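You operate a simulated robot arm through the tools that you are given. There is no shell and no other tool.

The job below is to be done with a simulated robot arm. You get a single attempt, and the scene is never put back.

JOB
Square and clamp the sheets, then brush the dust off the top one.
Fine: both fences of the steel tray go in first; draw the long fence back before brushing; use the brush on the white bench and put it back. What is to be rubbed or washed off counts as gone when no trace of it is left.

The check looks at the end state, three seconds after you hand in, the way a careful person would. Anything else that was tipped, shoved, dropped, spilled or broken makes it a failure. Flat cloth is picked up by pressing the open fingertips on it (5 to 10 N) and closing them slowly along it; thin cloth reads only 2 to 8 mm in the jaws.

ROBOT AND FRAMES
A 7-joint arm with a two-finger parallel gripper, fixed in place. Base frame: the origin is at the foot of the arm, x ahead of it, y to its left, z up; the work surface is at about z = 0.8. Readings come in m, rad, newtons and seconds.
With the tool pointing down near the work surface it reaches from about 0.44 to 0.92 m from the base axis. Its first joint turns from -2.496 to 2.496 rad. Payload 3 kg.
Tool frame: the origin (TCP) lies between the finger pads and is the grasp point; the fingertips stand 0.03 m ahead of it; z points along the fingers, y is the line along which they close. The gripper opens to 0.094 m. The fingers are 0.028 m wide and 0.01 m thick; the gripper's body (0.05 by 0.096 m) begins 0.055 m behind the TCP.
Orientation is that of the tool frame in the base frame, as a unit quaternion [x, y, z, w]. With the fingers straight down and closing along the base's y, the tool's x points along the base's -x, its y along +y and its z along -z.

CONTROLS
- The arm moves only by the tool servo_tool. Its argument "rows" is a list of rows, each a list of 3 entries, a list of its own where there are three numbers: the shift along the tool's x, y, z in m, then the turn, a rotation vector about the tool's x, y, z in rad, then the gripper command, from -1 (shut) to 1 (fully open), values between in proportion. In form: [[[tx, ty, tz], [rx, ry, rz], jaw], ...]. A call has 1 to 20 rows; each row shifts and turns the commanded pose from where the row before left it, along the tool's axes as they then stand. A row lasts 0.2 s, in which the tool goes at most 0.05 m and 0.15 rad; a call with a longer step from one row to the next is refused whole, and so is a gripper value outside its range. A pose out of reach is approached as far as the arm can. The call stops where the force on the tool passes 90 N (or 10 N more than at its start, if that is more) or the arm is blocked; 0.2 s more then pass. Each finger travels about 0.072 m/s and halts on what it meets, pressing with about 34 N; the grip force reading is that of the motor and also rises with nothing between the fingers. The clock runs only during rows and for 0.2 s after the last one: add rows that do not move to give the fingers time. The reply holds the time, the measured pose of the TCP, the force on the tool along the base axes, the opening and the grip force, in the units named above and with some noise, with the torque about the TCP (base axes, N m) and any sound that the robot's microphone picked up.
- Cameras (640 x 400 px; columns grow to the right, rows downward): "scene" is fixed at [0.0435, -0.661, 1.5556]; the picture's right is [0.77, -0.64, 0.00], its down [-0.30, -0.36, -0.88] and it looks along [0.56, 0.68, -0.47] (base axes); focal length 344 px, centre (320, 200). "wrist" rides on the gripper at [0.076, 0.014, -0.102] in the tool frame; the picture's right is [-0.18, 0.98, 0.00], its down [-0.75, -0.14, -0.64] and it looks along [-0.63, -0.12, 0.77] (tool axes); focal length 243 px, centre (320, 200).
- camera(camera): a new picture of that camera. No time passes.
- pixel_to_xyz(camera, pixels): for up to 12 pixels [column, row] of the newest picture of that camera ("zoom" is the newest enlarged one), the place [x, y, z] in the base frame of the surface seen there, good to about 0.003 m, but the place of the scene camera against the robot may be out by one fixed shift of up to 0.018 m in any direction. No time passes.
- enlarge(camera, box): a new picture of the part [left, top, right, bottom] of that camera's present view, enlarged. No time passes.
- finish_job(): hands the job in; it is judged then, once.

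Open the gripper and draw the arm clear of the work before you hand the job in, unless the task says otherwise.

The tools are called after "Request:" by a JSON object that holds its "method" and its "body". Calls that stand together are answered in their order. servo_tool: Moves the arm, as the interface text tells. Its arguments: {"type":"object","properties":{"rows":{"type":"array","items":{"type":"array"}}},"required":["rows"]} The other tools are called the same way: camera (camera) takes a picture; pixel_to_xyz (camera, pixels) gives the place of the surface under pixels of a picture; enlarge (camera, box) takes an enlarged picture of a part of a camera's view; finish_job () hands the job in.

At the start:

```text
clock: 0.0
tool_pos: [0.5154, 0.328, 1.1566]
tool_rot: [0.0, 1.0, 0.0, 0.0]
force: [1.2, 0.0, -0.2]
ft_torque: [0.0, 0.01, 0.0]
gripper_width: 0.094
gripper_force: 0.1
```

scene: 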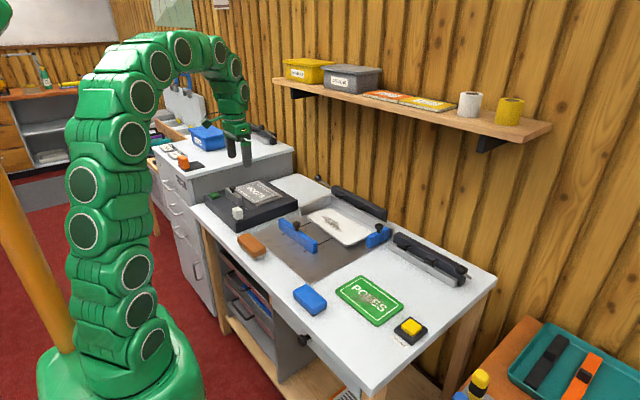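
wrist: 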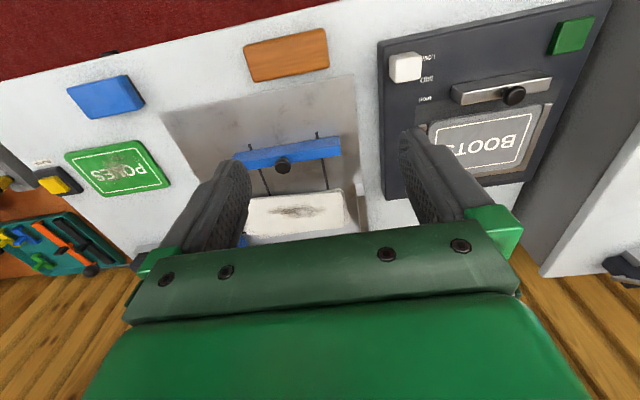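

I begin by enlarging the area of the steel tray around (330,225) in the scene and the same area in the wrist view, to learn what the parts are.

Request:
{"method": "enlarge", "body": {"camera": "scene", "box": [180, 160, 420, 310]}}

Request:
{"method": "enlarge", "body": {"camera": "scene", "box": [270, 170, 510, 320]}}

Request:
{"method": "enlarge", "body": {"camera": "wrist", "box": [0, 0, 400, 250]}}

Request:
{"method": "enlarge", "body": {"camera": "scene", "box": [400, 280, 640, 400]}}

```text
2.67 times, centred on (300, 235) of scene
```

zoom: 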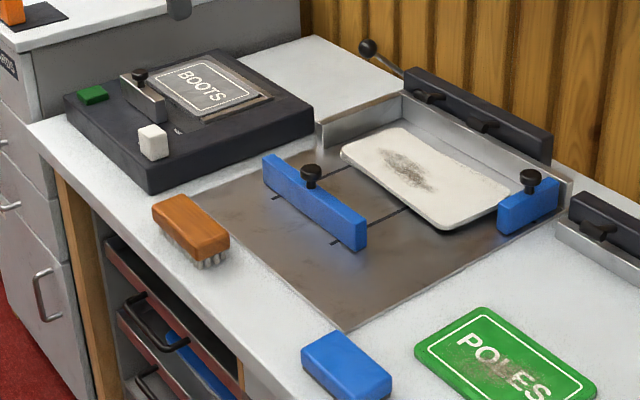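

```text
2.67 times, centred on (390, 245) of scene
```

zoom: 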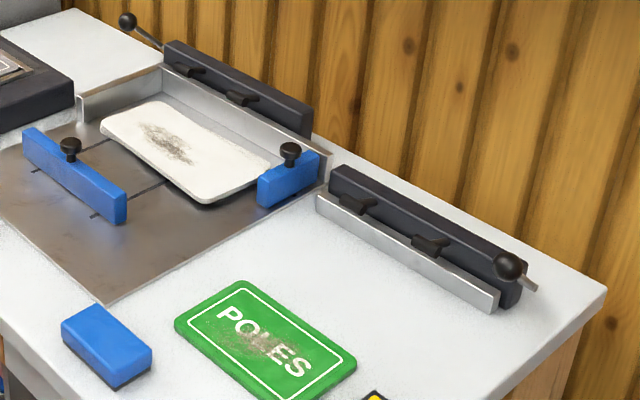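

```text
1.60 times, centred on (200, 125) of wrist
```

zoom: 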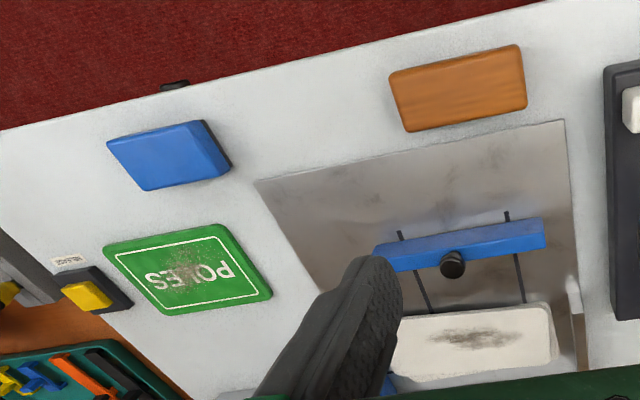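

```text
2.67 times, centred on (520, 340) of scene
```

zoom: 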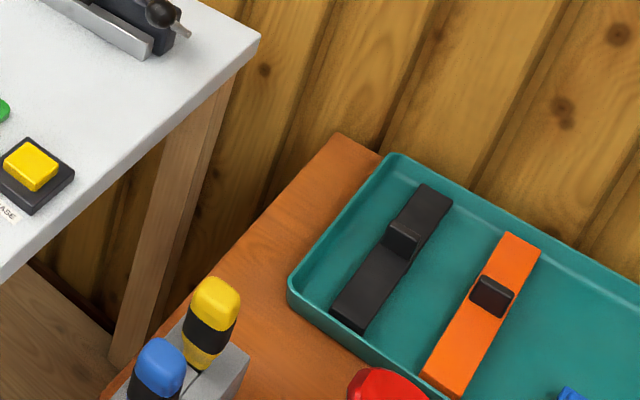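

The tray holds the white sheets, a long blue fence with a knob (310,170 zoom 1) and a short one at (530,185); there is a clamp bar behind with a lever knob, and a yellow button. I enlarge those further to read labels.

Request:
{"method": "enlarge", "body": {"camera": "scene", "box": [300, 165, 400, 228]}}

Request:
{"method": "enlarge", "body": {"camera": "scene", "box": [380, 220, 480, 283]}}

Request:
{"method": "enlarge", "body": {"camera": "scene", "box": [370, 300, 470, 363]}}

Request:
{"method": "enlarge", "body": {"camera": "scene", "box": [195, 170, 305, 238]}}

Request:
{"method": "enlarge", "body": {"camera": "scene", "box": [220, 210, 340, 285]}}

Request:
{"method": "enlarge", "body": {"camera": "wrist", "box": [0, 140, 160, 240]}}

Request:
{"method": "enlarge", "body": {"camera": "wrist", "box": [370, 0, 640, 170]}}

Request:
{"method": "enlarge", "body": {"camera": "scene", "box": [150, 60, 310, 160]}}

```text
6.35 times, centred on (350, 196) of scene
```

zoom: 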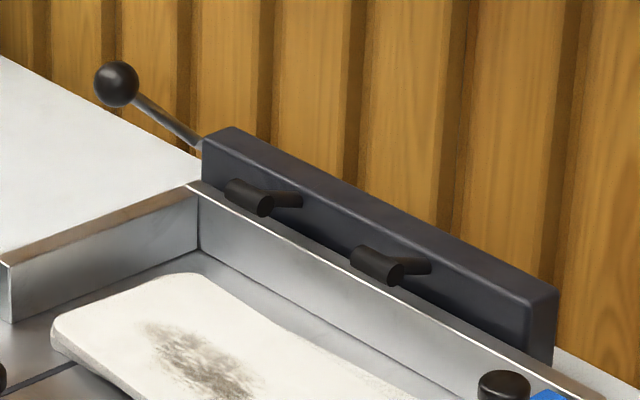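

```text
6.35 times, centred on (430, 252) of scene
```

zoom: 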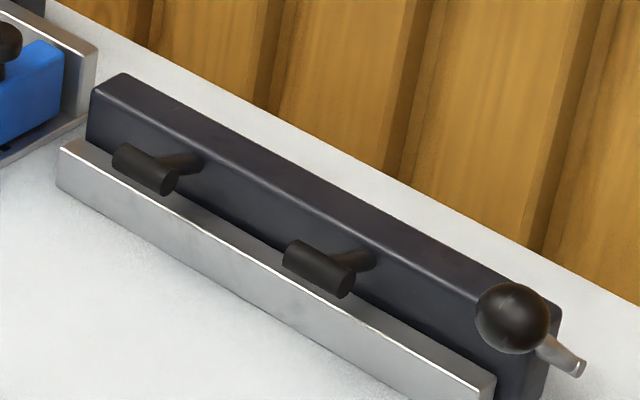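

```text
6.35 times, centred on (420, 332) of scene
```

zoom: 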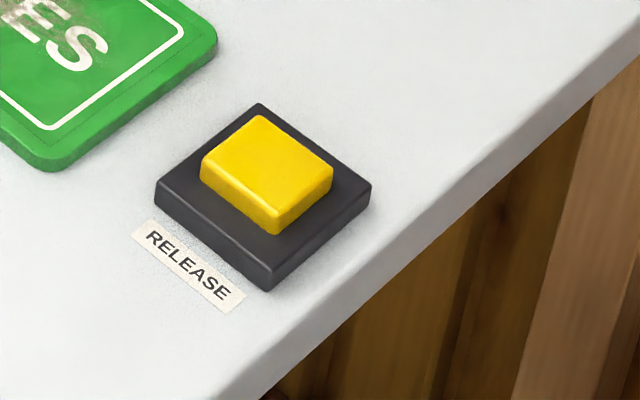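

```text
5.82 times, centred on (250, 204) of scene
```

zoom: 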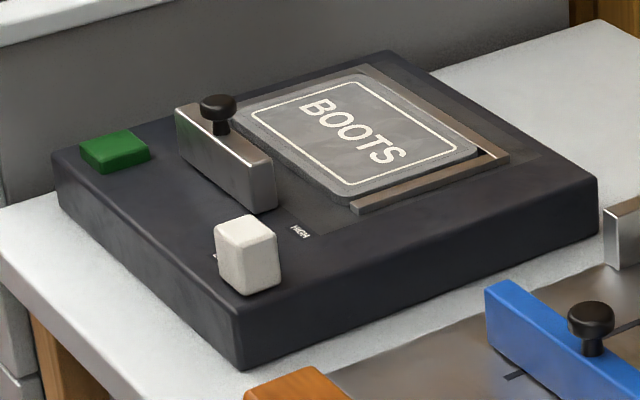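

```text
5.33 times, centred on (280, 248) of scene
```

zoom: 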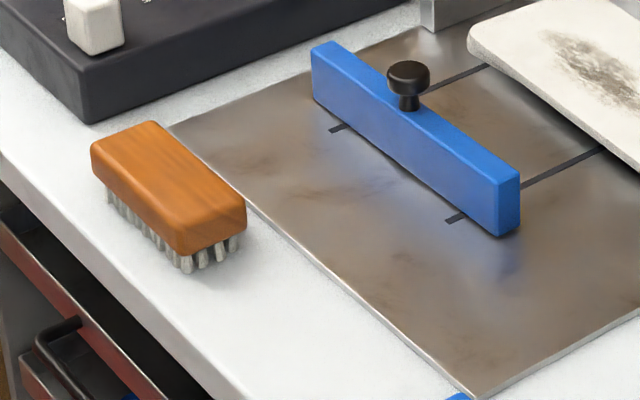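

```text
4.00 times, centred on (80, 190) of wrist
```

zoom: 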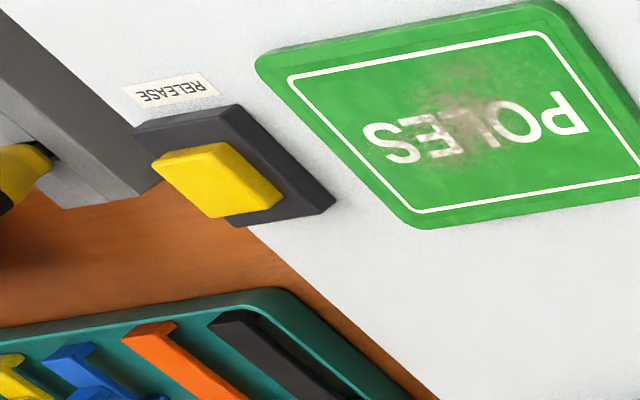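

```text
2.35 times, centred on (505, 85) of wrist
```

zoom: 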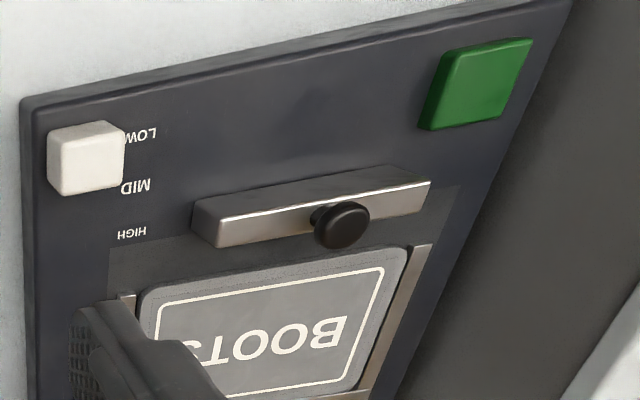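

```text
4.00 times, centred on (230, 110) of scene
```

zoom: 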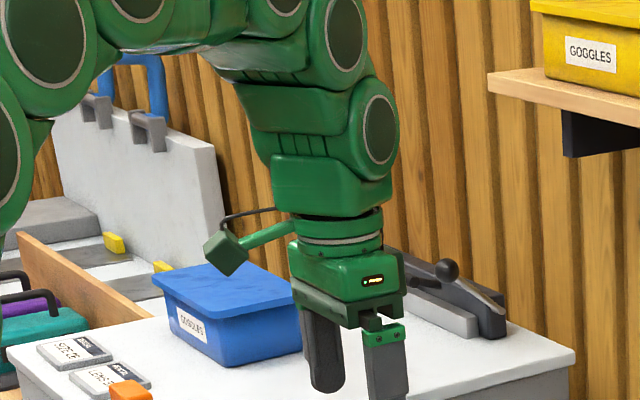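

Now I measure key points: tray corners, fences and knobs, sheets, lever ball, clamp feet, brush.

Request:
{"method": "pixel_to_xyz", "body": {"camera": "scene", "pixels": [[296, 226], [279, 221], [316, 248], [390, 228], [369, 240], [378, 227], [318, 179], [342, 196], [361, 207], [319, 214], [331, 193], [385, 209]]}}

Request:
{"method": "pixel_to_xyz", "body": {"camera": "scene", "pixels": [[309, 215], [329, 208], [371, 234], [347, 246], [330, 222], [239, 236], [250, 246], [262, 248], [252, 258], [247, 234], [337, 255], [309, 283]]}}

Request:
{"method": "enlarge", "body": {"camera": "scene", "box": [300, 165, 400, 228]}}

```text
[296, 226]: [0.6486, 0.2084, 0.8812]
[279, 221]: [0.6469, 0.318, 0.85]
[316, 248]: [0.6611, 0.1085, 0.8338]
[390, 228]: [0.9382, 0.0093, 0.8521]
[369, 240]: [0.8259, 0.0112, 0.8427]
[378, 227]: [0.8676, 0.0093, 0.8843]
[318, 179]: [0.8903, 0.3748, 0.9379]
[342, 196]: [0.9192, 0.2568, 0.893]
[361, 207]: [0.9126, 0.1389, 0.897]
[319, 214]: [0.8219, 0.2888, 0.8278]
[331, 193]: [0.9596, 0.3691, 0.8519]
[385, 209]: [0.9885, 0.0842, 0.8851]
```

```text
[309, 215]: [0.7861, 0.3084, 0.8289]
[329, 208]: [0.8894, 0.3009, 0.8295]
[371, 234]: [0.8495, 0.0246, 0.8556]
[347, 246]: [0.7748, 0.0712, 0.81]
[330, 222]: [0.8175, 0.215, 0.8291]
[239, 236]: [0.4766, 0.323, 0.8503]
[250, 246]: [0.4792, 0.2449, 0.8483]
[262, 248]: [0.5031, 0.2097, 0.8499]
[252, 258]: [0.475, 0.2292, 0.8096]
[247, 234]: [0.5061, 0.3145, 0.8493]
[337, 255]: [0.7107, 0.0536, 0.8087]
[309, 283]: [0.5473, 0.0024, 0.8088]
```

```text
6.35 times, centred on (350, 196) of scene
```

zoom: 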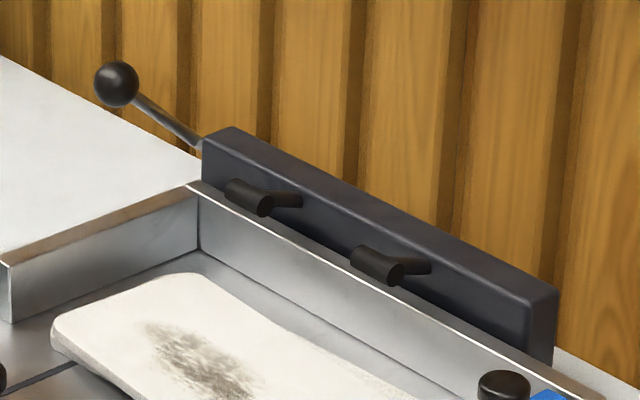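

I measure the zoomed clamp: ball (116,84), rod end (198,148), feet, bar corners and tray walls.

Request:
{"method": "pixel_to_xyz", "body": {"camera": "zoom", "pixels": [[116, 84], [150, 114], [195, 143], [235, 133], [245, 195], [265, 206], [290, 200], [395, 273], [370, 258], [550, 290], [190, 187], [4, 262]]}}

Request:
{"method": "pixel_to_xyz", "body": {"camera": "zoom", "pixels": [[198, 247], [8, 320], [600, 398], [190, 280], [60, 320], [180, 160], [100, 200], [540, 370], [500, 380], [410, 350], [230, 270], [300, 310]]}}

Request:
{"method": "pixel_to_xyz", "body": {"camera": "scene", "pixels": [[323, 178], [430, 240], [462, 268], [400, 247], [424, 262], [460, 285], [392, 236], [467, 270], [411, 327], [236, 213], [247, 195], [300, 190]]}}

```text
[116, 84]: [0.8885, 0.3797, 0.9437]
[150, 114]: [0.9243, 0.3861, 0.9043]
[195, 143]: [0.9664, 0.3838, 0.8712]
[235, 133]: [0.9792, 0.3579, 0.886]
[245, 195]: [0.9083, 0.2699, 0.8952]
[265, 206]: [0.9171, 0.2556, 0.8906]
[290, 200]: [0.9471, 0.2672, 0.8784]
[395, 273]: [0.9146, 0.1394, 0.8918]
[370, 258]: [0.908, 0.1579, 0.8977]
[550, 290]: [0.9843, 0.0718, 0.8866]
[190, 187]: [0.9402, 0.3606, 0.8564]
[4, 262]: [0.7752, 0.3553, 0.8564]
```

```text
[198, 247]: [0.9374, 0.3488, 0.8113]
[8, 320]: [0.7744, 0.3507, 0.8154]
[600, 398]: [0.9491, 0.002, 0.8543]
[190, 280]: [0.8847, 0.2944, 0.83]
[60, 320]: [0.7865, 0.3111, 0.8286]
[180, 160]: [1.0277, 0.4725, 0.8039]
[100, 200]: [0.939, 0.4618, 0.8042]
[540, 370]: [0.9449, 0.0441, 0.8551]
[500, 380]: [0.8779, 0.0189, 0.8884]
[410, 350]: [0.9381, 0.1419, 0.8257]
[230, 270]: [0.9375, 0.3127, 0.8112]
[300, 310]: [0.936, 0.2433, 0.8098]
```

```text
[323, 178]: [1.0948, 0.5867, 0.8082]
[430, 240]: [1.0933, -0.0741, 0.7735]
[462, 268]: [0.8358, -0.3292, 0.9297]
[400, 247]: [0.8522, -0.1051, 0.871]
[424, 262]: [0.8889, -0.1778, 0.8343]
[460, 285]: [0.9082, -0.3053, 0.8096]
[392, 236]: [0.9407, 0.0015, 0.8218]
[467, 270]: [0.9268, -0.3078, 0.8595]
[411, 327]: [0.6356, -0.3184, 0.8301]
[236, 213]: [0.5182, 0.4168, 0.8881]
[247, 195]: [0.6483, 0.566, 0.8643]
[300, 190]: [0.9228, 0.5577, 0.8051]
```

The wrist camera is not affected by the scene shift, so I measure the same features in the wrist picture: knob (283,167), fence ends, sheet corners, brush corners, tray edge.

Request:
{"method": "pixel_to_xyz", "body": {"camera": "wrist", "pixels": [[283, 167], [240, 158], [336, 144], [250, 230], [340, 200], [290, 211], [248, 58], [325, 45], [327, 64], [252, 76], [163, 113], [352, 76]]}}

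Request:
{"method": "enlarge", "body": {"camera": "wrist", "box": [220, 20, 380, 120]}}

Request:
{"method": "enlarge", "body": {"camera": "wrist", "box": [220, 120, 400, 240]}}

```text
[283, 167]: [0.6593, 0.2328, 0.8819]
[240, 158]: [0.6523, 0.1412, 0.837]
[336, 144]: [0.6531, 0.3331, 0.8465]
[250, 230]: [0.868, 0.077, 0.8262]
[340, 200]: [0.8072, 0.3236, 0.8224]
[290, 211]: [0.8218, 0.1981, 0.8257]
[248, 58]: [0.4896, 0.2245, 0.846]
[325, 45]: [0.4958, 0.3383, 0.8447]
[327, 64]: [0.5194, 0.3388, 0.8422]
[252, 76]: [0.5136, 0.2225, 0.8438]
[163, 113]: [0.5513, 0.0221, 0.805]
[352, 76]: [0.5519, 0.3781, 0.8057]
```

```text
4.00 times, centred on (300, 70) of wrist
```

zoom: 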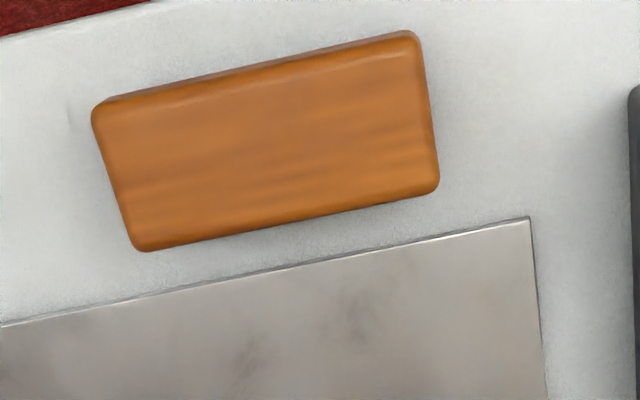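

```text
3.33 times, centred on (310, 180) of wrist
```

zoom: 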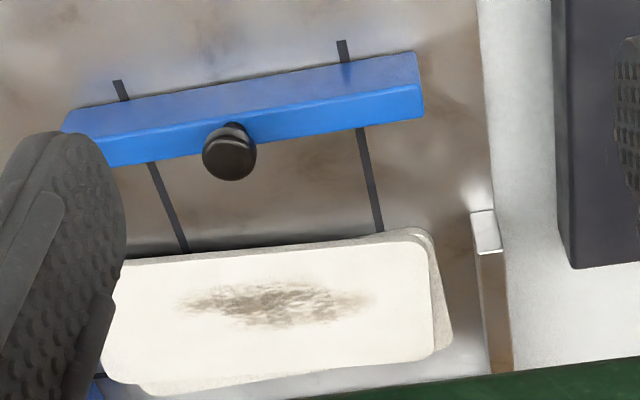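

The wrist readings differ from the scene by about (+0.011,+0.018); I will rely on the wrist camera. The stack is several misaligned sheets. I move the tool sideways toward y≈0.17 and tilt the fingers forward to see the clamp and walls.

Request:
{"method": "servo_tool", "body": {"rows": [[[0, -0.04, 0], [0, 0, 0], 1], [[0, -0.04, 0], [0, 0, 0], 1], [[0, -0.04, 0], [0, -0.1, 0], 1], [[0, -0.03, 0], [0, -0.1, 0], 1], [[0, 0, 0], [0, -0.1, 0], 1], [[0, 0, 0], [0, 0, 0], 1]]}}

Request:
{"method": "camera", "body": {"camera": "wrist"}}

```text
clock: 1.4
tool_pos: [0.515, 0.1773, 1.1574]
tool_rot: [0.0, 0.989, 0.001, 0.15]
force: [0.2, -0.2, 0.4]
ft_torque: [0.04, -0.01, 0.02]
gripper_width: 0.0938
gripper_force: 0.1
```

```text
taken
```

wrist: 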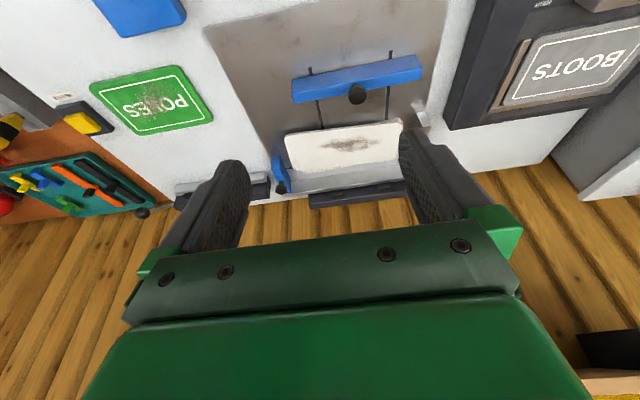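

The whole tray is now visible between the fingers. I enlarge (260-460, 40-215).

Request:
{"method": "enlarge", "body": {"camera": "wrist", "box": [240, 80, 440, 215]}}

Request:
{"method": "pixel_to_xyz", "body": {"camera": "wrist", "pixels": [[357, 95], [293, 98], [420, 76], [293, 90], [422, 64], [278, 172], [280, 185], [345, 145], [360, 207], [320, 200], [415, 115], [300, 180]]}}

```text
2.96 times, centred on (340, 148) of wrist
```

zoom: 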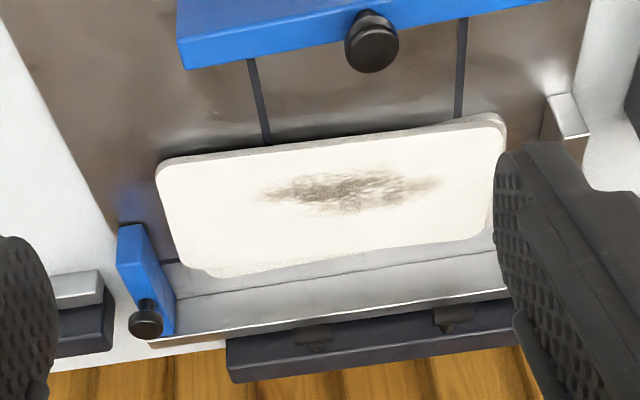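

```text
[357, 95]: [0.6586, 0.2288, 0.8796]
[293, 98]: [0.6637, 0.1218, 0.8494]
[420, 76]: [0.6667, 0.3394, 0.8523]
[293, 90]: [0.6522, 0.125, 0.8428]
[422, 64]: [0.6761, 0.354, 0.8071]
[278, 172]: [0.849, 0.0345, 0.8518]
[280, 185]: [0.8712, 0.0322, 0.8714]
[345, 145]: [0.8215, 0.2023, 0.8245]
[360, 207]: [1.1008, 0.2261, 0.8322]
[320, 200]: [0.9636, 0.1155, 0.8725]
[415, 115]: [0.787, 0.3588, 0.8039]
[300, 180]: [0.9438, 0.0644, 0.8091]
```

Measuring more points on the zoom: sheet corners, back wall, clamp feet, short-fence knob.

Request:
{"method": "pixel_to_xyz", "body": {"camera": "zoom", "pixels": [[372, 40], [146, 318], [130, 240], [165, 170], [500, 125], [205, 268], [480, 235], [316, 340], [450, 322], [330, 322], [300, 298], [570, 115]]}}

Request:
{"method": "pixel_to_xyz", "body": {"camera": "zoom", "pixels": [[140, 235], [165, 290], [350, 190], [270, 185], [430, 182], [400, 262], [185, 50], [185, 30], [520, 128], [270, 350], [235, 345], [510, 335]]}}

```text
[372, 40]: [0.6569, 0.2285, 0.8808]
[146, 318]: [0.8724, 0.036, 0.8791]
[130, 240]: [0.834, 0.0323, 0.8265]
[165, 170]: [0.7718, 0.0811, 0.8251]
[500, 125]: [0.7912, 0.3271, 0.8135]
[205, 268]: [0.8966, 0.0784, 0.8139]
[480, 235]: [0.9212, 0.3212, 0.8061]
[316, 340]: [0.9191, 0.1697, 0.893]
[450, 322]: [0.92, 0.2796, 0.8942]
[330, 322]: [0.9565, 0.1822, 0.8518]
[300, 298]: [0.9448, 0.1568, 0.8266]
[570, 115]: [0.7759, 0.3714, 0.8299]
```

```text
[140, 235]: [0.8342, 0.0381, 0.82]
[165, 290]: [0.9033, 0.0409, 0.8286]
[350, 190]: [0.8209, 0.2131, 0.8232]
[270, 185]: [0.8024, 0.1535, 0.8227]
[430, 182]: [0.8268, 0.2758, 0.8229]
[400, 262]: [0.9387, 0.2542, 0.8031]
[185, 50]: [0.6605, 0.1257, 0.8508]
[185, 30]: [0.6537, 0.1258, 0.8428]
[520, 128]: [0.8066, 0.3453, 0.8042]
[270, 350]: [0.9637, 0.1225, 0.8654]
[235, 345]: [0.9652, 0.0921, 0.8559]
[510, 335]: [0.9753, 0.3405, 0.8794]
```

Robot-frame values: long-fence knob about (0.660,0.229,0.88), short-fence knob (0.872,0.035,0.88), back wall x≈0.946, left wall y≈0.367. I straighten the tool and move over the long-fence knob at z 1.0.

Request:
{"method": "servo_tool", "body": {"rows": [[[0, 0, 0], [0, 0.1, 0], 0.4], [[0, 0, 0], [0, 0.1, 0], 0.4], [[0, 0, 0], [0, 0.1, 0], 0.4], [[-0.029, 0.0104, 0.0314], [0, 0, 0], 0.4], [[-0.029, 0.0104, 0.0314], [0, 0, 0], 0.4], [[-0.029, 0.0104, 0.0314], [0, 0, 0], 0.4], [[-0.029, 0.0104, 0.0314], [0, 0, 0], 0.4], [[-0.029, 0.0104, 0.0314], [0, 0, 0], 0.4], [[0, 0, 0], [0, 0, 0], 0.4]]}}

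Request:
{"method": "camera", "body": {"camera": "wrist"}}

Request:
{"method": "camera", "body": {"camera": "scene"}}

```text
clock: 3.4
tool_pos: [0.6609, 0.23, 1.0006]
tool_rot: [0.0, 1.0, 0.0, 0.001]
force: [0.1, -0.4, 0.1]
ft_torque: [0.01, 0.04, 0.03]
gripper_width: 0.0659
gripper_force: 0.1
```

```text
taken
```

wrist: 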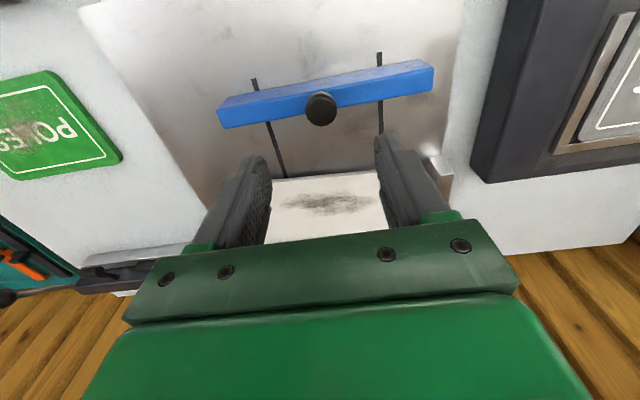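

```text
taken
```

scene: 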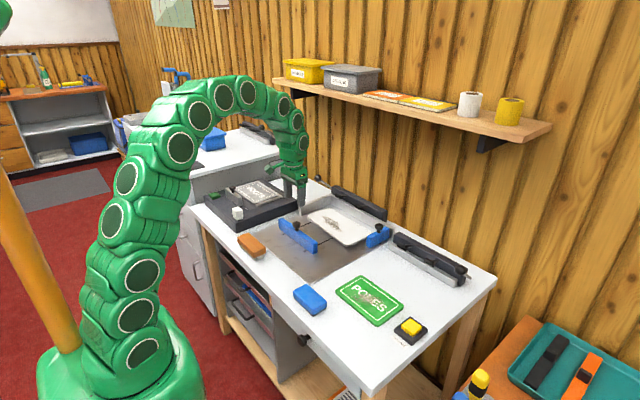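

The knob shows at (321,109) in the wrist view. I re-measure it and the fence around it from this closer pose.

Request:
{"method": "pixel_to_xyz", "body": {"camera": "wrist", "pixels": [[321, 109], [309, 109], [333, 107], [320, 96], [322, 122], [290, 115], [290, 104], [228, 120], [432, 80], [325, 200], [285, 185], [375, 180]]}}

Request:
{"method": "enlarge", "body": {"camera": "wrist", "box": [220, 60, 440, 190]}}

```text
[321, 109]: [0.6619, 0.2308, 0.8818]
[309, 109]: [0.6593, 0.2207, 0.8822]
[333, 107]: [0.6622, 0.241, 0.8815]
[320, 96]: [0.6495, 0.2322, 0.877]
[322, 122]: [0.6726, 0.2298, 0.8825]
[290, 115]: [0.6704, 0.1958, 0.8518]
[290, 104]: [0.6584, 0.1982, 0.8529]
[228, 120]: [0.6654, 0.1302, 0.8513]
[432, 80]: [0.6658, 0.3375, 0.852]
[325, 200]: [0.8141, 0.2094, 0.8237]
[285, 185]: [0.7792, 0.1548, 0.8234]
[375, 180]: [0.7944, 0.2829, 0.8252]
```

```text
2.91 times, centred on (330, 125) of wrist
```

zoom: 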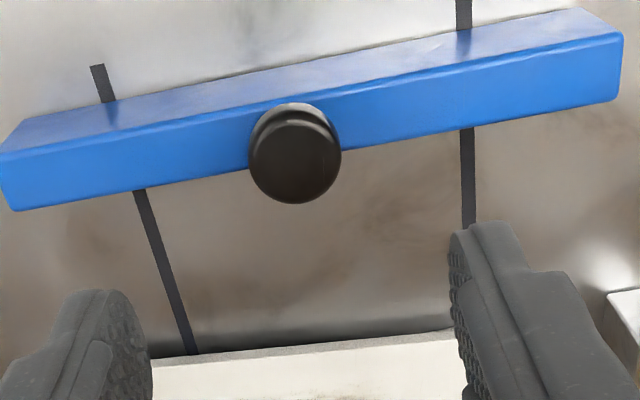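

Knob centre is (0.662,0.231), top z 0.882, fence top 0.852. I descend to z 0.886 (tips at 0.856) and close on the knob.

Request:
{"method": "servo_tool", "body": {"rows": [[[-0.001, 0.001, 0.03], [0, 0, 0], 0.2], [[0, 0, 0.03], [0, 0, 0], 0.2], [[0, 0, 0.03], [0, 0, 0], 0.2], [[0, 0, 0.0246], [0, 0, 0], 0.2], [[0, 0, 0], [0, 0, 0], -1], [[0, 0, 0], [0, 0, 0], -1], [[0, 0, 0], [0, 0, 0], -1], [[0, 0, 0], [0, 0, 0], -1]]}}

Request:
{"method": "camera", "body": {"camera": "wrist"}}

```text
clock: 5.2
tool_pos: [0.6637, 0.2295, 0.8852]
tool_rot: [0.0, 1.0, 0.0, -0.001]
force: [1.5, 6.4, -22.8]
ft_torque: [0.23, -0.9, -0.04]
gripper_width: 0.0297
gripper_force: 44.6
```

```text
taken
```

wrist: 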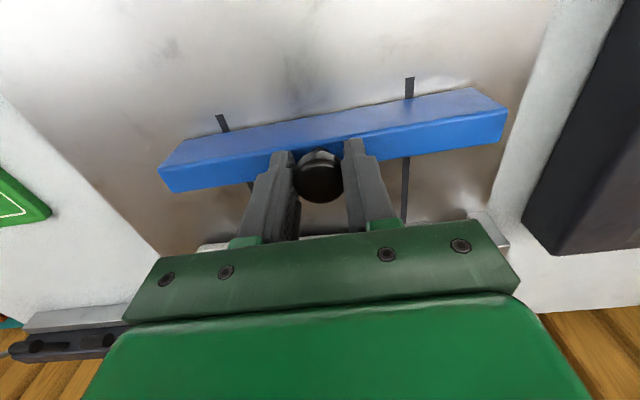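

The knob is held (width 0.030). I push the fence in +x by 0.04 as a trial and see whether it follows.

Request:
{"method": "servo_tool", "body": {"rows": [[[-0.01, 0, 0], [0, 0, 0], -1], [[-0.01, 0, 0], [0, 0, 0], -1], [[-0.01, 0, 0], [0, 0, 0], -1], [[-0.01, 0, 0], [0, 0, 0], -1], [[0, 0, 0], [0, 0, 0], -1]]}}

Request:
{"method": "camera", "body": {"camera": "wrist"}}

```text
clock: 6.4
tool_pos: [0.7033, 0.2299, 0.8872]
tool_rot: [0.0, 1.0, 0.0, 0.0]
force: [1.4, -7.9, -24.3]
ft_torque: [-0.16, -0.85, 0.02]
gripper_width: 0.0298
gripper_force: 45.4
```

```text
taken
```

wrist: 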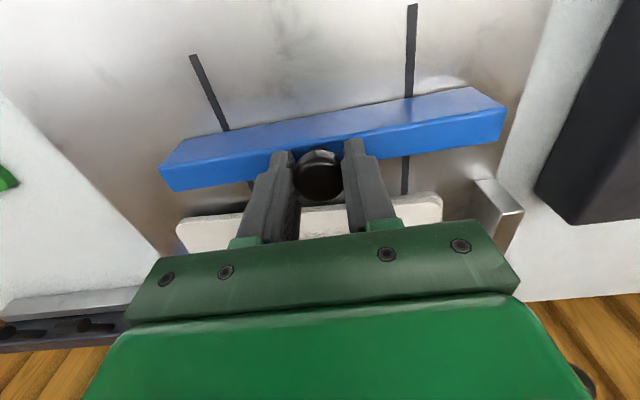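

The fence follows freely. I continue 0.08 more, then check forces near the sheets.

Request:
{"method": "servo_tool", "body": {"rows": [[[-0.01, 0, 0], [0, 0, 0], -1], [[-0.01, 0, 0], [0, 0, 0], -1], [[-0.01, 0, 0], [0, 0, 0], -1], [[-0.01, 0, 0], [0, 0, 0], -1], [[-0.01, 0, 0], [0, 0, 0], -1], [[-0.01, 0, 0], [0, 0, 0], -1], [[-0.008, 0, 0], [0, 0, 0], -1], [[-0.008, 0, 0], [0, 0, 0], -1], [[0, 0, 0], [0, 0, 0], -1]]}}

Request:
{"method": "camera", "body": {"camera": "wrist"}}

```text
clock: 8.4
tool_pos: [0.7782, 0.2297, 0.8861]
tool_rot: [0.001, 1.0, 0.0, 0.0]
force: [-3.5, -32.8, 20.7]
ft_torque: [-0.16, 1.06, -0.06]
gripper_width: 0.0296
gripper_force: 44.8
```

```text
taken
```

wrist: 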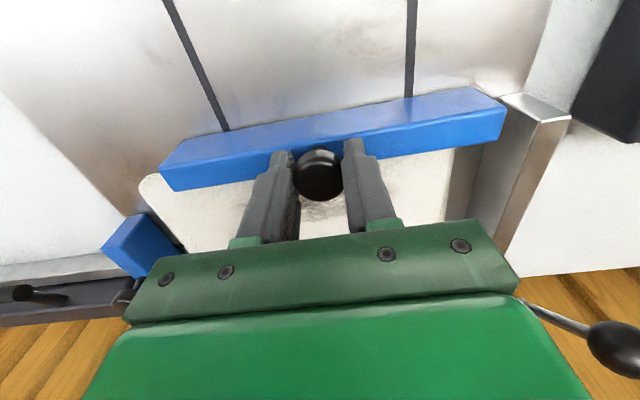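

The fence has reached the sheets (tool x 0.778). There is a −33 N side reading, so I ease y by −1 mm and push on in 5 mm steps.

Request:
{"method": "servo_tool", "body": {"rows": [[[-0.004, -0.001, 0], [0, 0, 0], -1], [[-0.005, 0, 0], [0, 0, 0], -1], [[-0.005, 0, 0], [0, 0, 0], -1], [[-0.005, 0, 0], [0, 0, 0], -1], [[0, 0, 0], [0, 0, 0], -1]]}}

Request:
{"method": "camera", "body": {"camera": "wrist"}}

Request:
{"method": "camera", "body": {"camera": "scene"}}

```text
clock: 9.6
tool_pos: [0.7982, 0.2292, 0.8861]
tool_rot: [-0.001, 1.0, 0.001, 0.0]
force: [-2.6, -3.4, -0.9]
ft_torque: [-0.31, -0.84, 0.16]
gripper_width: 0.0296
gripper_force: 44.2
```

```text
taken
```

wrist: 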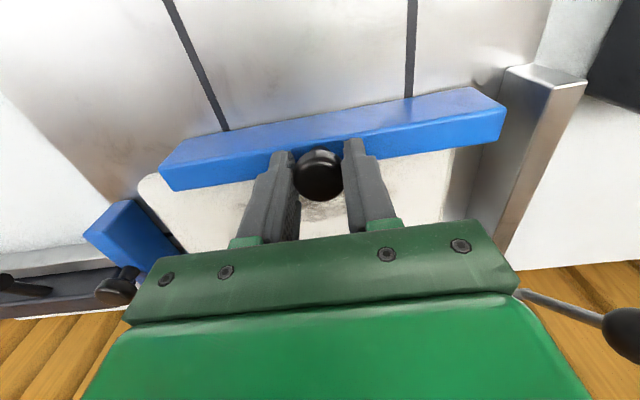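

```text
taken
```

scene: 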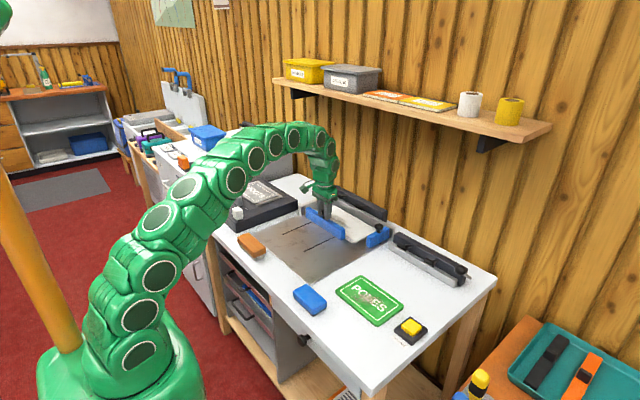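

The sheets are sliding with little force. I keep pushing in 4 mm steps until the force along x rises.

Request:
{"method": "servo_tool", "body": {"rows": [[[-0.004, 0, 0], [0, 0, 0], -1], [[-0.004, 0, 0], [0, 0, 0], -1], [[-0.004, 0, 0], [0, 0, 0], -1], [[0, 0, 0], [0, 0, 0], -1]]}}

```text
clock: 10.6
tool_pos: [0.808, 0.2307, 0.8869]
tool_rot: [0.001, 1.0, 0.0, 0.001]
force: [0.7, 4.8, 6.7]
ft_torque: [-0.09, 1.18, -0.09]
gripper_width: 0.0299
gripper_force: 45.4
```

Request:
{"method": "servo_tool", "body": {"rows": [[[-0.003, 0, 0], [0, 0, 0], -1], [[-0.003, 0, 0], [0, 0, 0], -1], [[-0.003, 0, 0], [0, 0, 0], -1], [[0, 0, 0], [0, 0, 0], -1]]}}

Request:
{"method": "camera", "body": {"camera": "wrist"}}

```text
clock: 11.6
tool_pos: [0.8162, 0.2305, 0.8843]
tool_rot: [-0.001, 1.0, 0.0, -0.002]
force: [-47.9, -0.3, 14.0]
ft_torque: [0.2, 0.41, 0.0]
gripper_width: 0.0297
gripper_force: 44.5
```

```text
taken
```

wrist: 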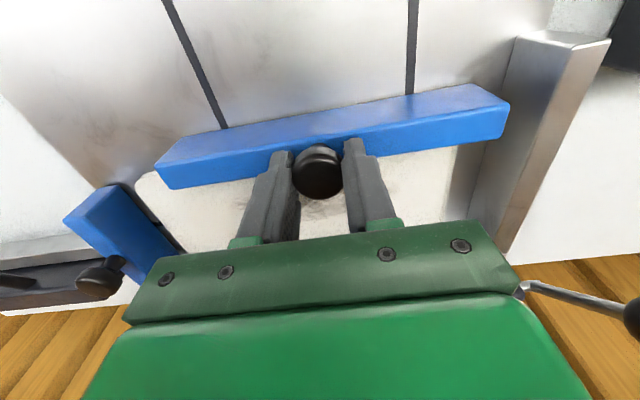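

The x force jumps to −48 N at tool x 0.816: the sheets are against the back wall. I ease back 2 mm to relieve it, open, rise, and go over to the short-fence knob near (0.872,0.035).

Request:
{"method": "servo_tool", "body": {"rows": [[[0.001, 0, 0], [0, 0, 0], -1], [[0, 0, 0], [0, 0, 0], 0.2], [[0, 0, 0], [0, 0, 0], 0.2], [[0, 0, -0.03], [0, 0, 0], 0.2], [[0, 0, -0.04], [0, 0, 0], 0.2], [[0, 0, -0.045], [0, 0, 0], 0.2], [[0, -0.045, 0], [0, 0, 0], 0.2], [[0, -0.045, 0], [0, 0, 0], 0.2], [[0, -0.045, 0], [0, 0, 0], 0.2], [[0, -0.045, 0], [0, 0, 0], 0.2], [[0, 0, 0], [0, 0, 0], 0.2]]}}

Request:
{"method": "camera", "body": {"camera": "wrist"}}

Request:
{"method": "camera", "body": {"camera": "scene"}}

```text
clock: 14.0
tool_pos: [0.8147, 0.0486, 0.9996]
tool_rot: [0.0, 1.0, 0.0, 0.0]
force: [0.3, 0.3, -0.7]
ft_torque: [0.0, -0.01, 0.04]
gripper_width: 0.0562
gripper_force: 0.1
```

```text
taken
```

wrist: 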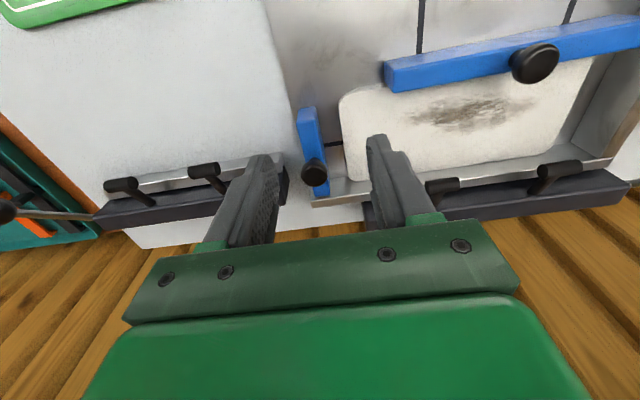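

```text
taken
```

scene: 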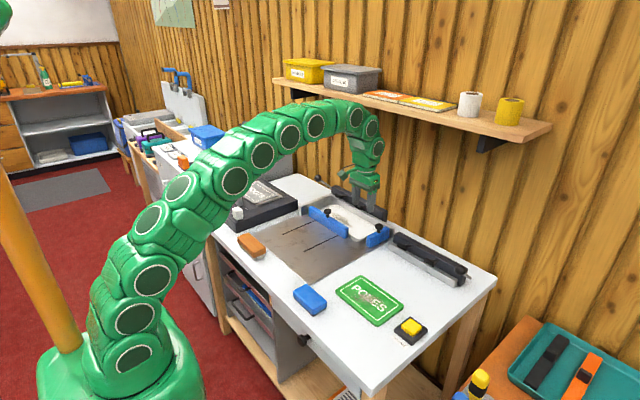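

I enlarge the tray region (300-640, 20-220) to check the sheet-to-wall contact and measure the short-fence knob at (314,172).

Request:
{"method": "enlarge", "body": {"camera": "wrist", "box": [280, 20, 640, 240]}}

Request:
{"method": "pixel_to_xyz", "body": {"camera": "wrist", "pixels": [[314, 172], [304, 172], [325, 172], [314, 184], [307, 112], [316, 150], [345, 110], [350, 172], [450, 162], [441, 186], [560, 165], [590, 70]]}}

```text
1.78 times, centred on (460, 130) of wrist
```

zoom: 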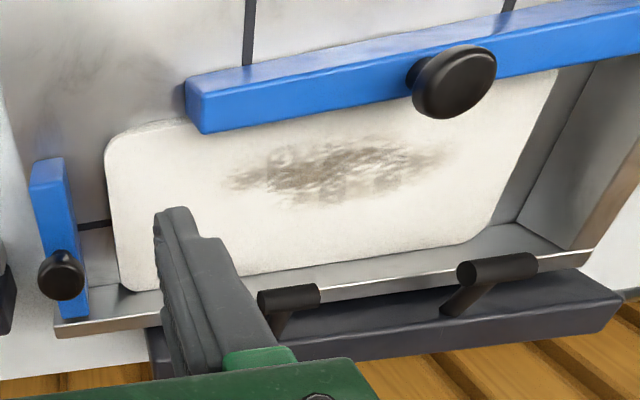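

```text
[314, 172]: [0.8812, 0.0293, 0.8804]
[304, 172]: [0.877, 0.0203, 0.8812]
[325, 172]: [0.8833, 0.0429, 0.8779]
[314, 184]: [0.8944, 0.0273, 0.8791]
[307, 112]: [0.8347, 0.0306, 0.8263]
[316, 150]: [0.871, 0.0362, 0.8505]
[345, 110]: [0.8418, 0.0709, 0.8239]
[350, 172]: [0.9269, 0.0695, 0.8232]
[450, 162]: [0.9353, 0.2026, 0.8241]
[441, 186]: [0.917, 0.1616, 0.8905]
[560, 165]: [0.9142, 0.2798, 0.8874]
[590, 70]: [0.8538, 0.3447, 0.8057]
```

The sheets touch the back wall side; a gap remains to the left wall. The short-fence knob centre is (0.881,0.031). I move over it, descend to z 0.886 and close.

Request:
{"method": "servo_tool", "body": {"rows": [[[-0.033, -0.009, 0], [0, 0, 0], 0.2], [[-0.0325, -0.0085, 0], [0, 0, 0], 0.2], [[0, 0, 0.04], [0, 0, 0], 0.2], [[0, 0, 0.04], [0, 0, 0], 0.2], [[0, 0, 0.0336], [0, 0, 0], 0.2], [[0, 0, 0], [0, 0, 0], -0.3], [[0, 0, 0], [0, 0, 0], -1], [[0, 0, 0], [0, 0, 0], -1], [[0, 0, 0], [0, 0, 0], -1]]}}

Request:
{"method": "camera", "body": {"camera": "wrist"}}

```text
clock: 16.0
tool_pos: [0.8832, 0.0323, 0.8857]
tool_rot: [0.001, 1.0, 0.0, -0.001]
force: [-6.0, 0.6, -5.0]
ft_torque: [-0.28, -0.11, 0.01]
gripper_width: 0.0297
gripper_force: 45.5
```

```text
taken
```

wrist: 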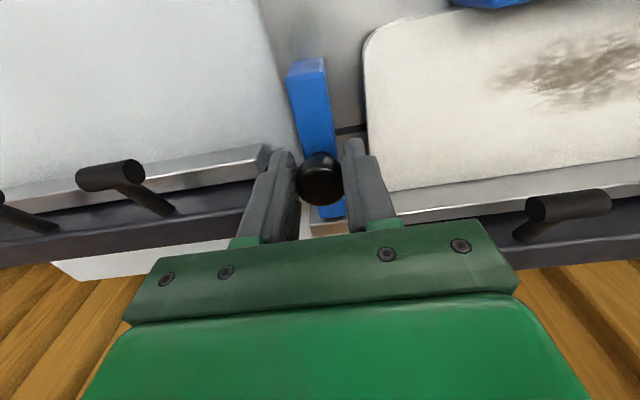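

The knob is held. I push the short fence toward +y.

Request:
{"method": "servo_tool", "body": {"rows": [[[0, 0.008, 0], [0, 0, 0], -1], [[0, 0.008, 0], [0, 0, 0], -1], [[0, 0.008, 0], [0, 0, 0], -1], [[0, 0.005, 0], [0, 0, 0], -1], [[0, 0.005, 0], [0, 0, 0], -1], [[0, 0.005, 0], [0, 0, 0], -1], [[0, 0, 0], [0, 0, 0], -1]]}}

Request:
{"method": "camera", "body": {"camera": "wrist"}}

```text
clock: 17.6
tool_pos: [0.8826, 0.0703, 0.8876]
tool_rot: [0.0, 1.0, 0.0, 0.0]
force: [-25.5, -1.7, -3.4]
ft_torque: [0.01, 0.34, -0.08]
gripper_width: 0.0298
gripper_force: 44.6
```

```text
taken
```

wrist: 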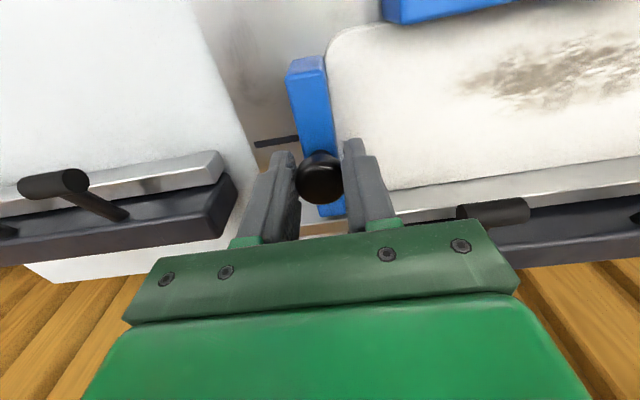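

The fence now touches the sheets. I check the clamp foot's position at (495,212) before moving the left finger closer to it.

Request:
{"method": "pixel_to_xyz", "body": {"camera": "wrist", "pixels": [[465, 212], [495, 208], [520, 205], [495, 200], [400, 60], [350, 140], [600, 150]]}}

Request:
{"method": "servo_tool", "body": {"rows": [[[0, 0.004, 0], [0, 0, 0], -1], [[0, 0.004, 0], [0, 0, 0], -1], [[0, 0.004, 0], [0, 0, 0], -1], [[0, 0, 0], [0, 0, 0], -1]]}}

```text
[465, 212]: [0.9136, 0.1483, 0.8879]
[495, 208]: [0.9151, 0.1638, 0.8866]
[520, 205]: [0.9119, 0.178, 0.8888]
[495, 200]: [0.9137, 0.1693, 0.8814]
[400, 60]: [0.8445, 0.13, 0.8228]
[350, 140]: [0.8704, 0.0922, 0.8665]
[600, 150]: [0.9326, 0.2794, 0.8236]
```

```text
clock: 18.6
tool_pos: [0.8839, 0.0832, 0.8888]
tool_rot: [0.0, 1.0, -0.001, 0.0]
force: [-18.6, -2.5, -0.3]
ft_torque: [-0.02, -0.18, 0.03]
gripper_width: 0.0296
gripper_force: 45.2
```

Foot surface is at x≈0.912, my finger edge at ≈0.896; clear. I ease x by −2 mm and continue +y in small steps until the y force rises.

Request:
{"method": "servo_tool", "body": {"rows": [[[0.001, 0.004, 0], [0, 0, 0], -1], [[0, 0.004, 0], [0, 0, 0], -1], [[0, 0.003, 0], [0, 0, 0], -1], [[0, 0, 0], [0, 0, 0], -1]]}}

Request:
{"method": "camera", "body": {"camera": "wrist"}}

```text
clock: 19.6
tool_pos: [0.8823, 0.089, 0.8868]
tool_rot: [0.002, 1.0, -0.001, 0.001]
force: [34.3, -40.1, -1.1]
ft_torque: [-0.45, -0.51, 0.05]
gripper_width: 0.0297
gripper_force: 45.2
```

```text
taken
```

wrist: 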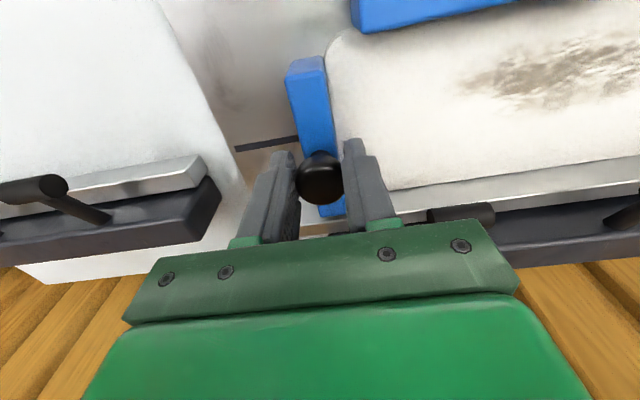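

Force y is −40 N at y=0.089. I need to see whether the sheets really meet the left wall, so I relieve 1 mm, open the fingers, rise and look.

Request:
{"method": "servo_tool", "body": {"rows": [[[0, -0.001, 0], [0, 0, 0], -1], [[0, 0, 0], [0, 0, 0], 0.2], [[0, 0, 0], [0, 0, 0], 0.2], [[0, 0, -0.03], [0, 0, 0], 0.2], [[0, 0, -0.04], [0, 0, 0], 0.2], [[0.03, 0, -0.04], [0, 0, 0], 0.2], [[0.04, 0.02, 0], [0, 0, 0], 0.2], [[0.04, 0.02, 0], [0, 0, 0], 0.2], [[0.04, 0.02, 0], [0, 0, 0], 1], [[0.04, 0.02, 0], [0, 0, 0], 1], [[0, 0, 0], [0, 0, 0], 1]]}}

Request:
{"method": "camera", "body": {"camera": "wrist"}}

Request:
{"method": "enlarge", "body": {"camera": "scene", "box": [280, 170, 410, 255]}}

```text
clock: 22.0
tool_pos: [0.6928, 0.1719, 0.9967]
tool_rot: [0.0, 1.0, 0.0, 0.0]
force: [-1.0, 0.2, -0.5]
ft_torque: [0.0, 0.01, 0.04]
gripper_width: 0.0944
gripper_force: 0.1
```

```text
taken
```

wrist: 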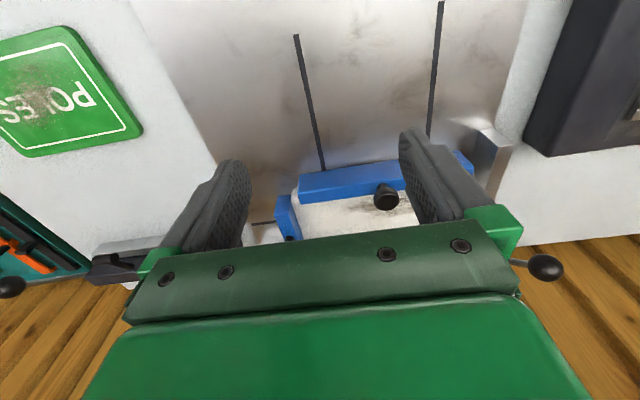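

```text
4.71 times, centred on (345, 212) of scene
```

zoom: 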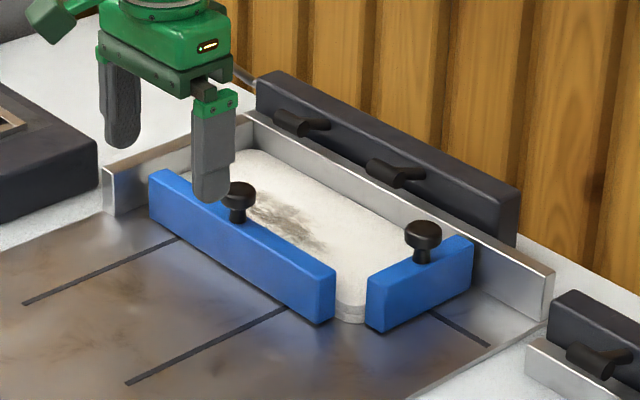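

The left-wall gap is hidden. I retreat and tilt to view the left corner directly.

Request:
{"method": "servo_tool", "body": {"rows": [[[0.04, 0.02, -0.02], [0, 0, 0], 1], [[0.04, 0.02, -0.02], [0, 0, 0], 1], [[0.04, 0.01, -0.02], [0, -0.1, 0], 1], [[0, 0, -0.04], [0, -0.1, 0], 1], [[0, 0, -0.02], [0, -0.1, 0], 1], [[0, 0, 0], [0, 0, 0], 1]]}}

Request:
{"method": "camera", "body": {"camera": "wrist"}}

Request:
{"method": "enlarge", "body": {"camera": "wrist", "box": [240, 80, 420, 200]}}

Request:
{"method": "enlarge", "body": {"camera": "scene", "box": [300, 165, 400, 228]}}

```text
clock: 23.4
tool_pos: [0.5621, 0.2233, 1.1147]
tool_rot: [0.0, 0.989, 0.0, 0.151]
force: [-0.1, -0.1, -0.9]
ft_torque: [0.0, 0.01, 0.0]
gripper_width: 0.094
gripper_force: 0.1
```

```text
taken
```

wrist: 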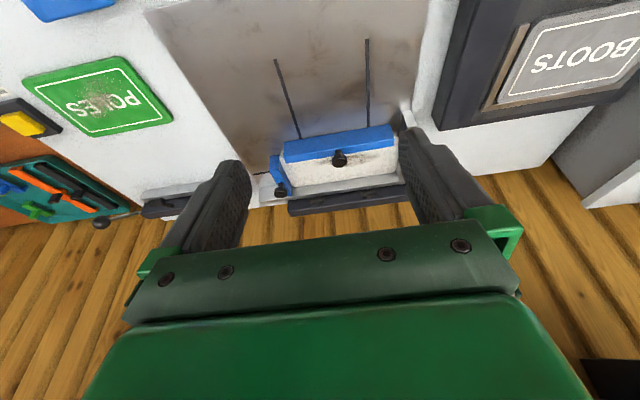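

```text
3.33 times, centred on (330, 140) of wrist
```

zoom: 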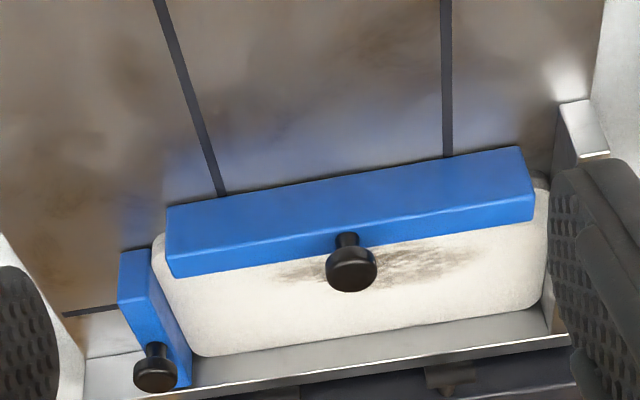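

```text
6.35 times, centred on (350, 196) of scene
```

zoom: 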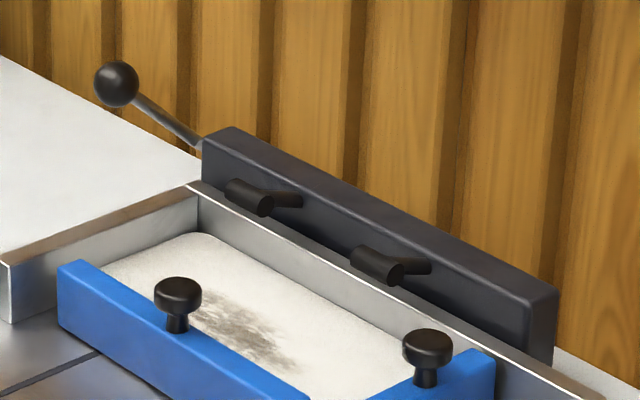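

The sheets appear tight against both walls now. I verify with measured points along the edges in the scene zoom, and measure the lever ball and rod as well.

Request:
{"method": "pixel_to_xyz", "body": {"camera": "zoom", "pixels": [[120, 265], [150, 250], [190, 238], [215, 240], [250, 260], [350, 320], [400, 345], [130, 225], [116, 84], [108, 76], [165, 122], [180, 134]]}}

Request:
{"method": "pixel_to_xyz", "body": {"camera": "wrist", "pixels": [[398, 175], [400, 150], [395, 165], [340, 160], [279, 191], [330, 182], [300, 188], [402, 178]]}}

```text
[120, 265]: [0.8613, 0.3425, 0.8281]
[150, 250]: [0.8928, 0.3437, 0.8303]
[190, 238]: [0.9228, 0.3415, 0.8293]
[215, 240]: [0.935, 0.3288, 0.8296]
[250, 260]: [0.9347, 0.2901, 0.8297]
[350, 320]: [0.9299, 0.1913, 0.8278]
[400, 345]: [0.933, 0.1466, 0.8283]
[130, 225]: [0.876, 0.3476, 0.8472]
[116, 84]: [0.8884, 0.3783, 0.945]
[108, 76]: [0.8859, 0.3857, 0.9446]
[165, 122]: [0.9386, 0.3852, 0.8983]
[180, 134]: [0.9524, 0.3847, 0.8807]
```

```text
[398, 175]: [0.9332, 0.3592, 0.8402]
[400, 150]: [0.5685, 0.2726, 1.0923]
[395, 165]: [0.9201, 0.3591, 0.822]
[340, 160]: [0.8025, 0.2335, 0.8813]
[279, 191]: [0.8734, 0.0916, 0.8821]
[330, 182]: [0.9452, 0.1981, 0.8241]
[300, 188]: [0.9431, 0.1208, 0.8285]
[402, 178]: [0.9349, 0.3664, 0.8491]
```

Edges read within a few mm of the walls, but I want a cleaner look at the left wall. I move the tool +y 0.10 so the left corner and the lever lie between the fingers.

Request:
{"method": "servo_tool", "body": {"rows": [[[0, 0.04, 0], [0, 0, 0], 1], [[0, 0.04, 0], [0, 0, 0], 1], [[0, 0.04, 0], [0, 0, 0], 1], [[0, 0, 0], [0, 0, 0], 1]]}}

Request:
{"method": "camera", "body": {"camera": "wrist"}}

Request:
{"method": "enlarge", "body": {"camera": "wrist", "box": [240, 100, 400, 210]}}

```text
clock: 24.4
tool_pos: [0.5626, 0.3435, 1.1169]
tool_rot: [0.0, 0.989, 0.0, 0.149]
force: [0.8, 0.9, 0.1]
ft_torque: [0.01, 0.05, 0.01]
gripper_width: 0.0939
gripper_force: 0.1
```

```text
taken
```

wrist: 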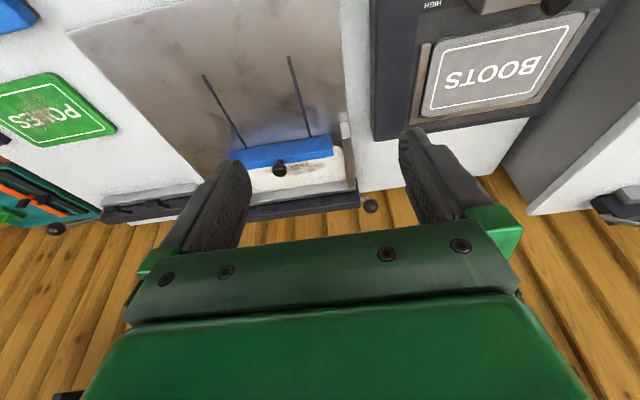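

```text
3.64 times, centred on (320, 155) of wrist
```

zoom: 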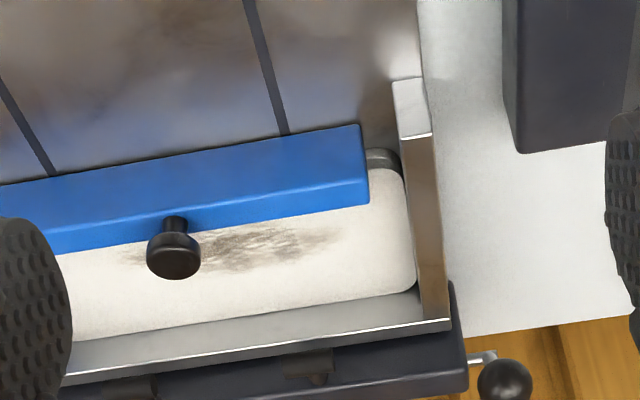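

The sheets lie snug in the corner. Now the lever: ball at zoom (504,380), rod stub (482,357); I measure them from the wrist.

Request:
{"method": "pixel_to_xyz", "body": {"camera": "zoom", "pixels": [[504, 380], [500, 370], [482, 357], [495, 353], [455, 375], [400, 385], [448, 323], [310, 365], [312, 380], [412, 280], [412, 200], [380, 292]]}}

Request:
{"method": "pixel_to_xyz", "body": {"camera": "wrist", "pixels": [[371, 206], [371, 203], [366, 206], [376, 206], [371, 211]]}}

```text
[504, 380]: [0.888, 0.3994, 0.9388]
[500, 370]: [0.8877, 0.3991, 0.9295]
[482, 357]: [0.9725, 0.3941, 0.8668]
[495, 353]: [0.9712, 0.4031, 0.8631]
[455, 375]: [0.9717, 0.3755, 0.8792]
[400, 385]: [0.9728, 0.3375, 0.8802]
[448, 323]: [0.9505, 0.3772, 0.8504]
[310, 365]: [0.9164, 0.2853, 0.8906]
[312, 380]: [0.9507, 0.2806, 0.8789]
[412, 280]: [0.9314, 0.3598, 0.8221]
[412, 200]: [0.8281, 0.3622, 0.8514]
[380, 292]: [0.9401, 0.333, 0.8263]
```

```text
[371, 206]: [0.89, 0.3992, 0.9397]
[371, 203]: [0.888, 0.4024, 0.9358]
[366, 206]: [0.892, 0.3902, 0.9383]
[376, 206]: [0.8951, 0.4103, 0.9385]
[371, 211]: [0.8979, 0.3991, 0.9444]
```

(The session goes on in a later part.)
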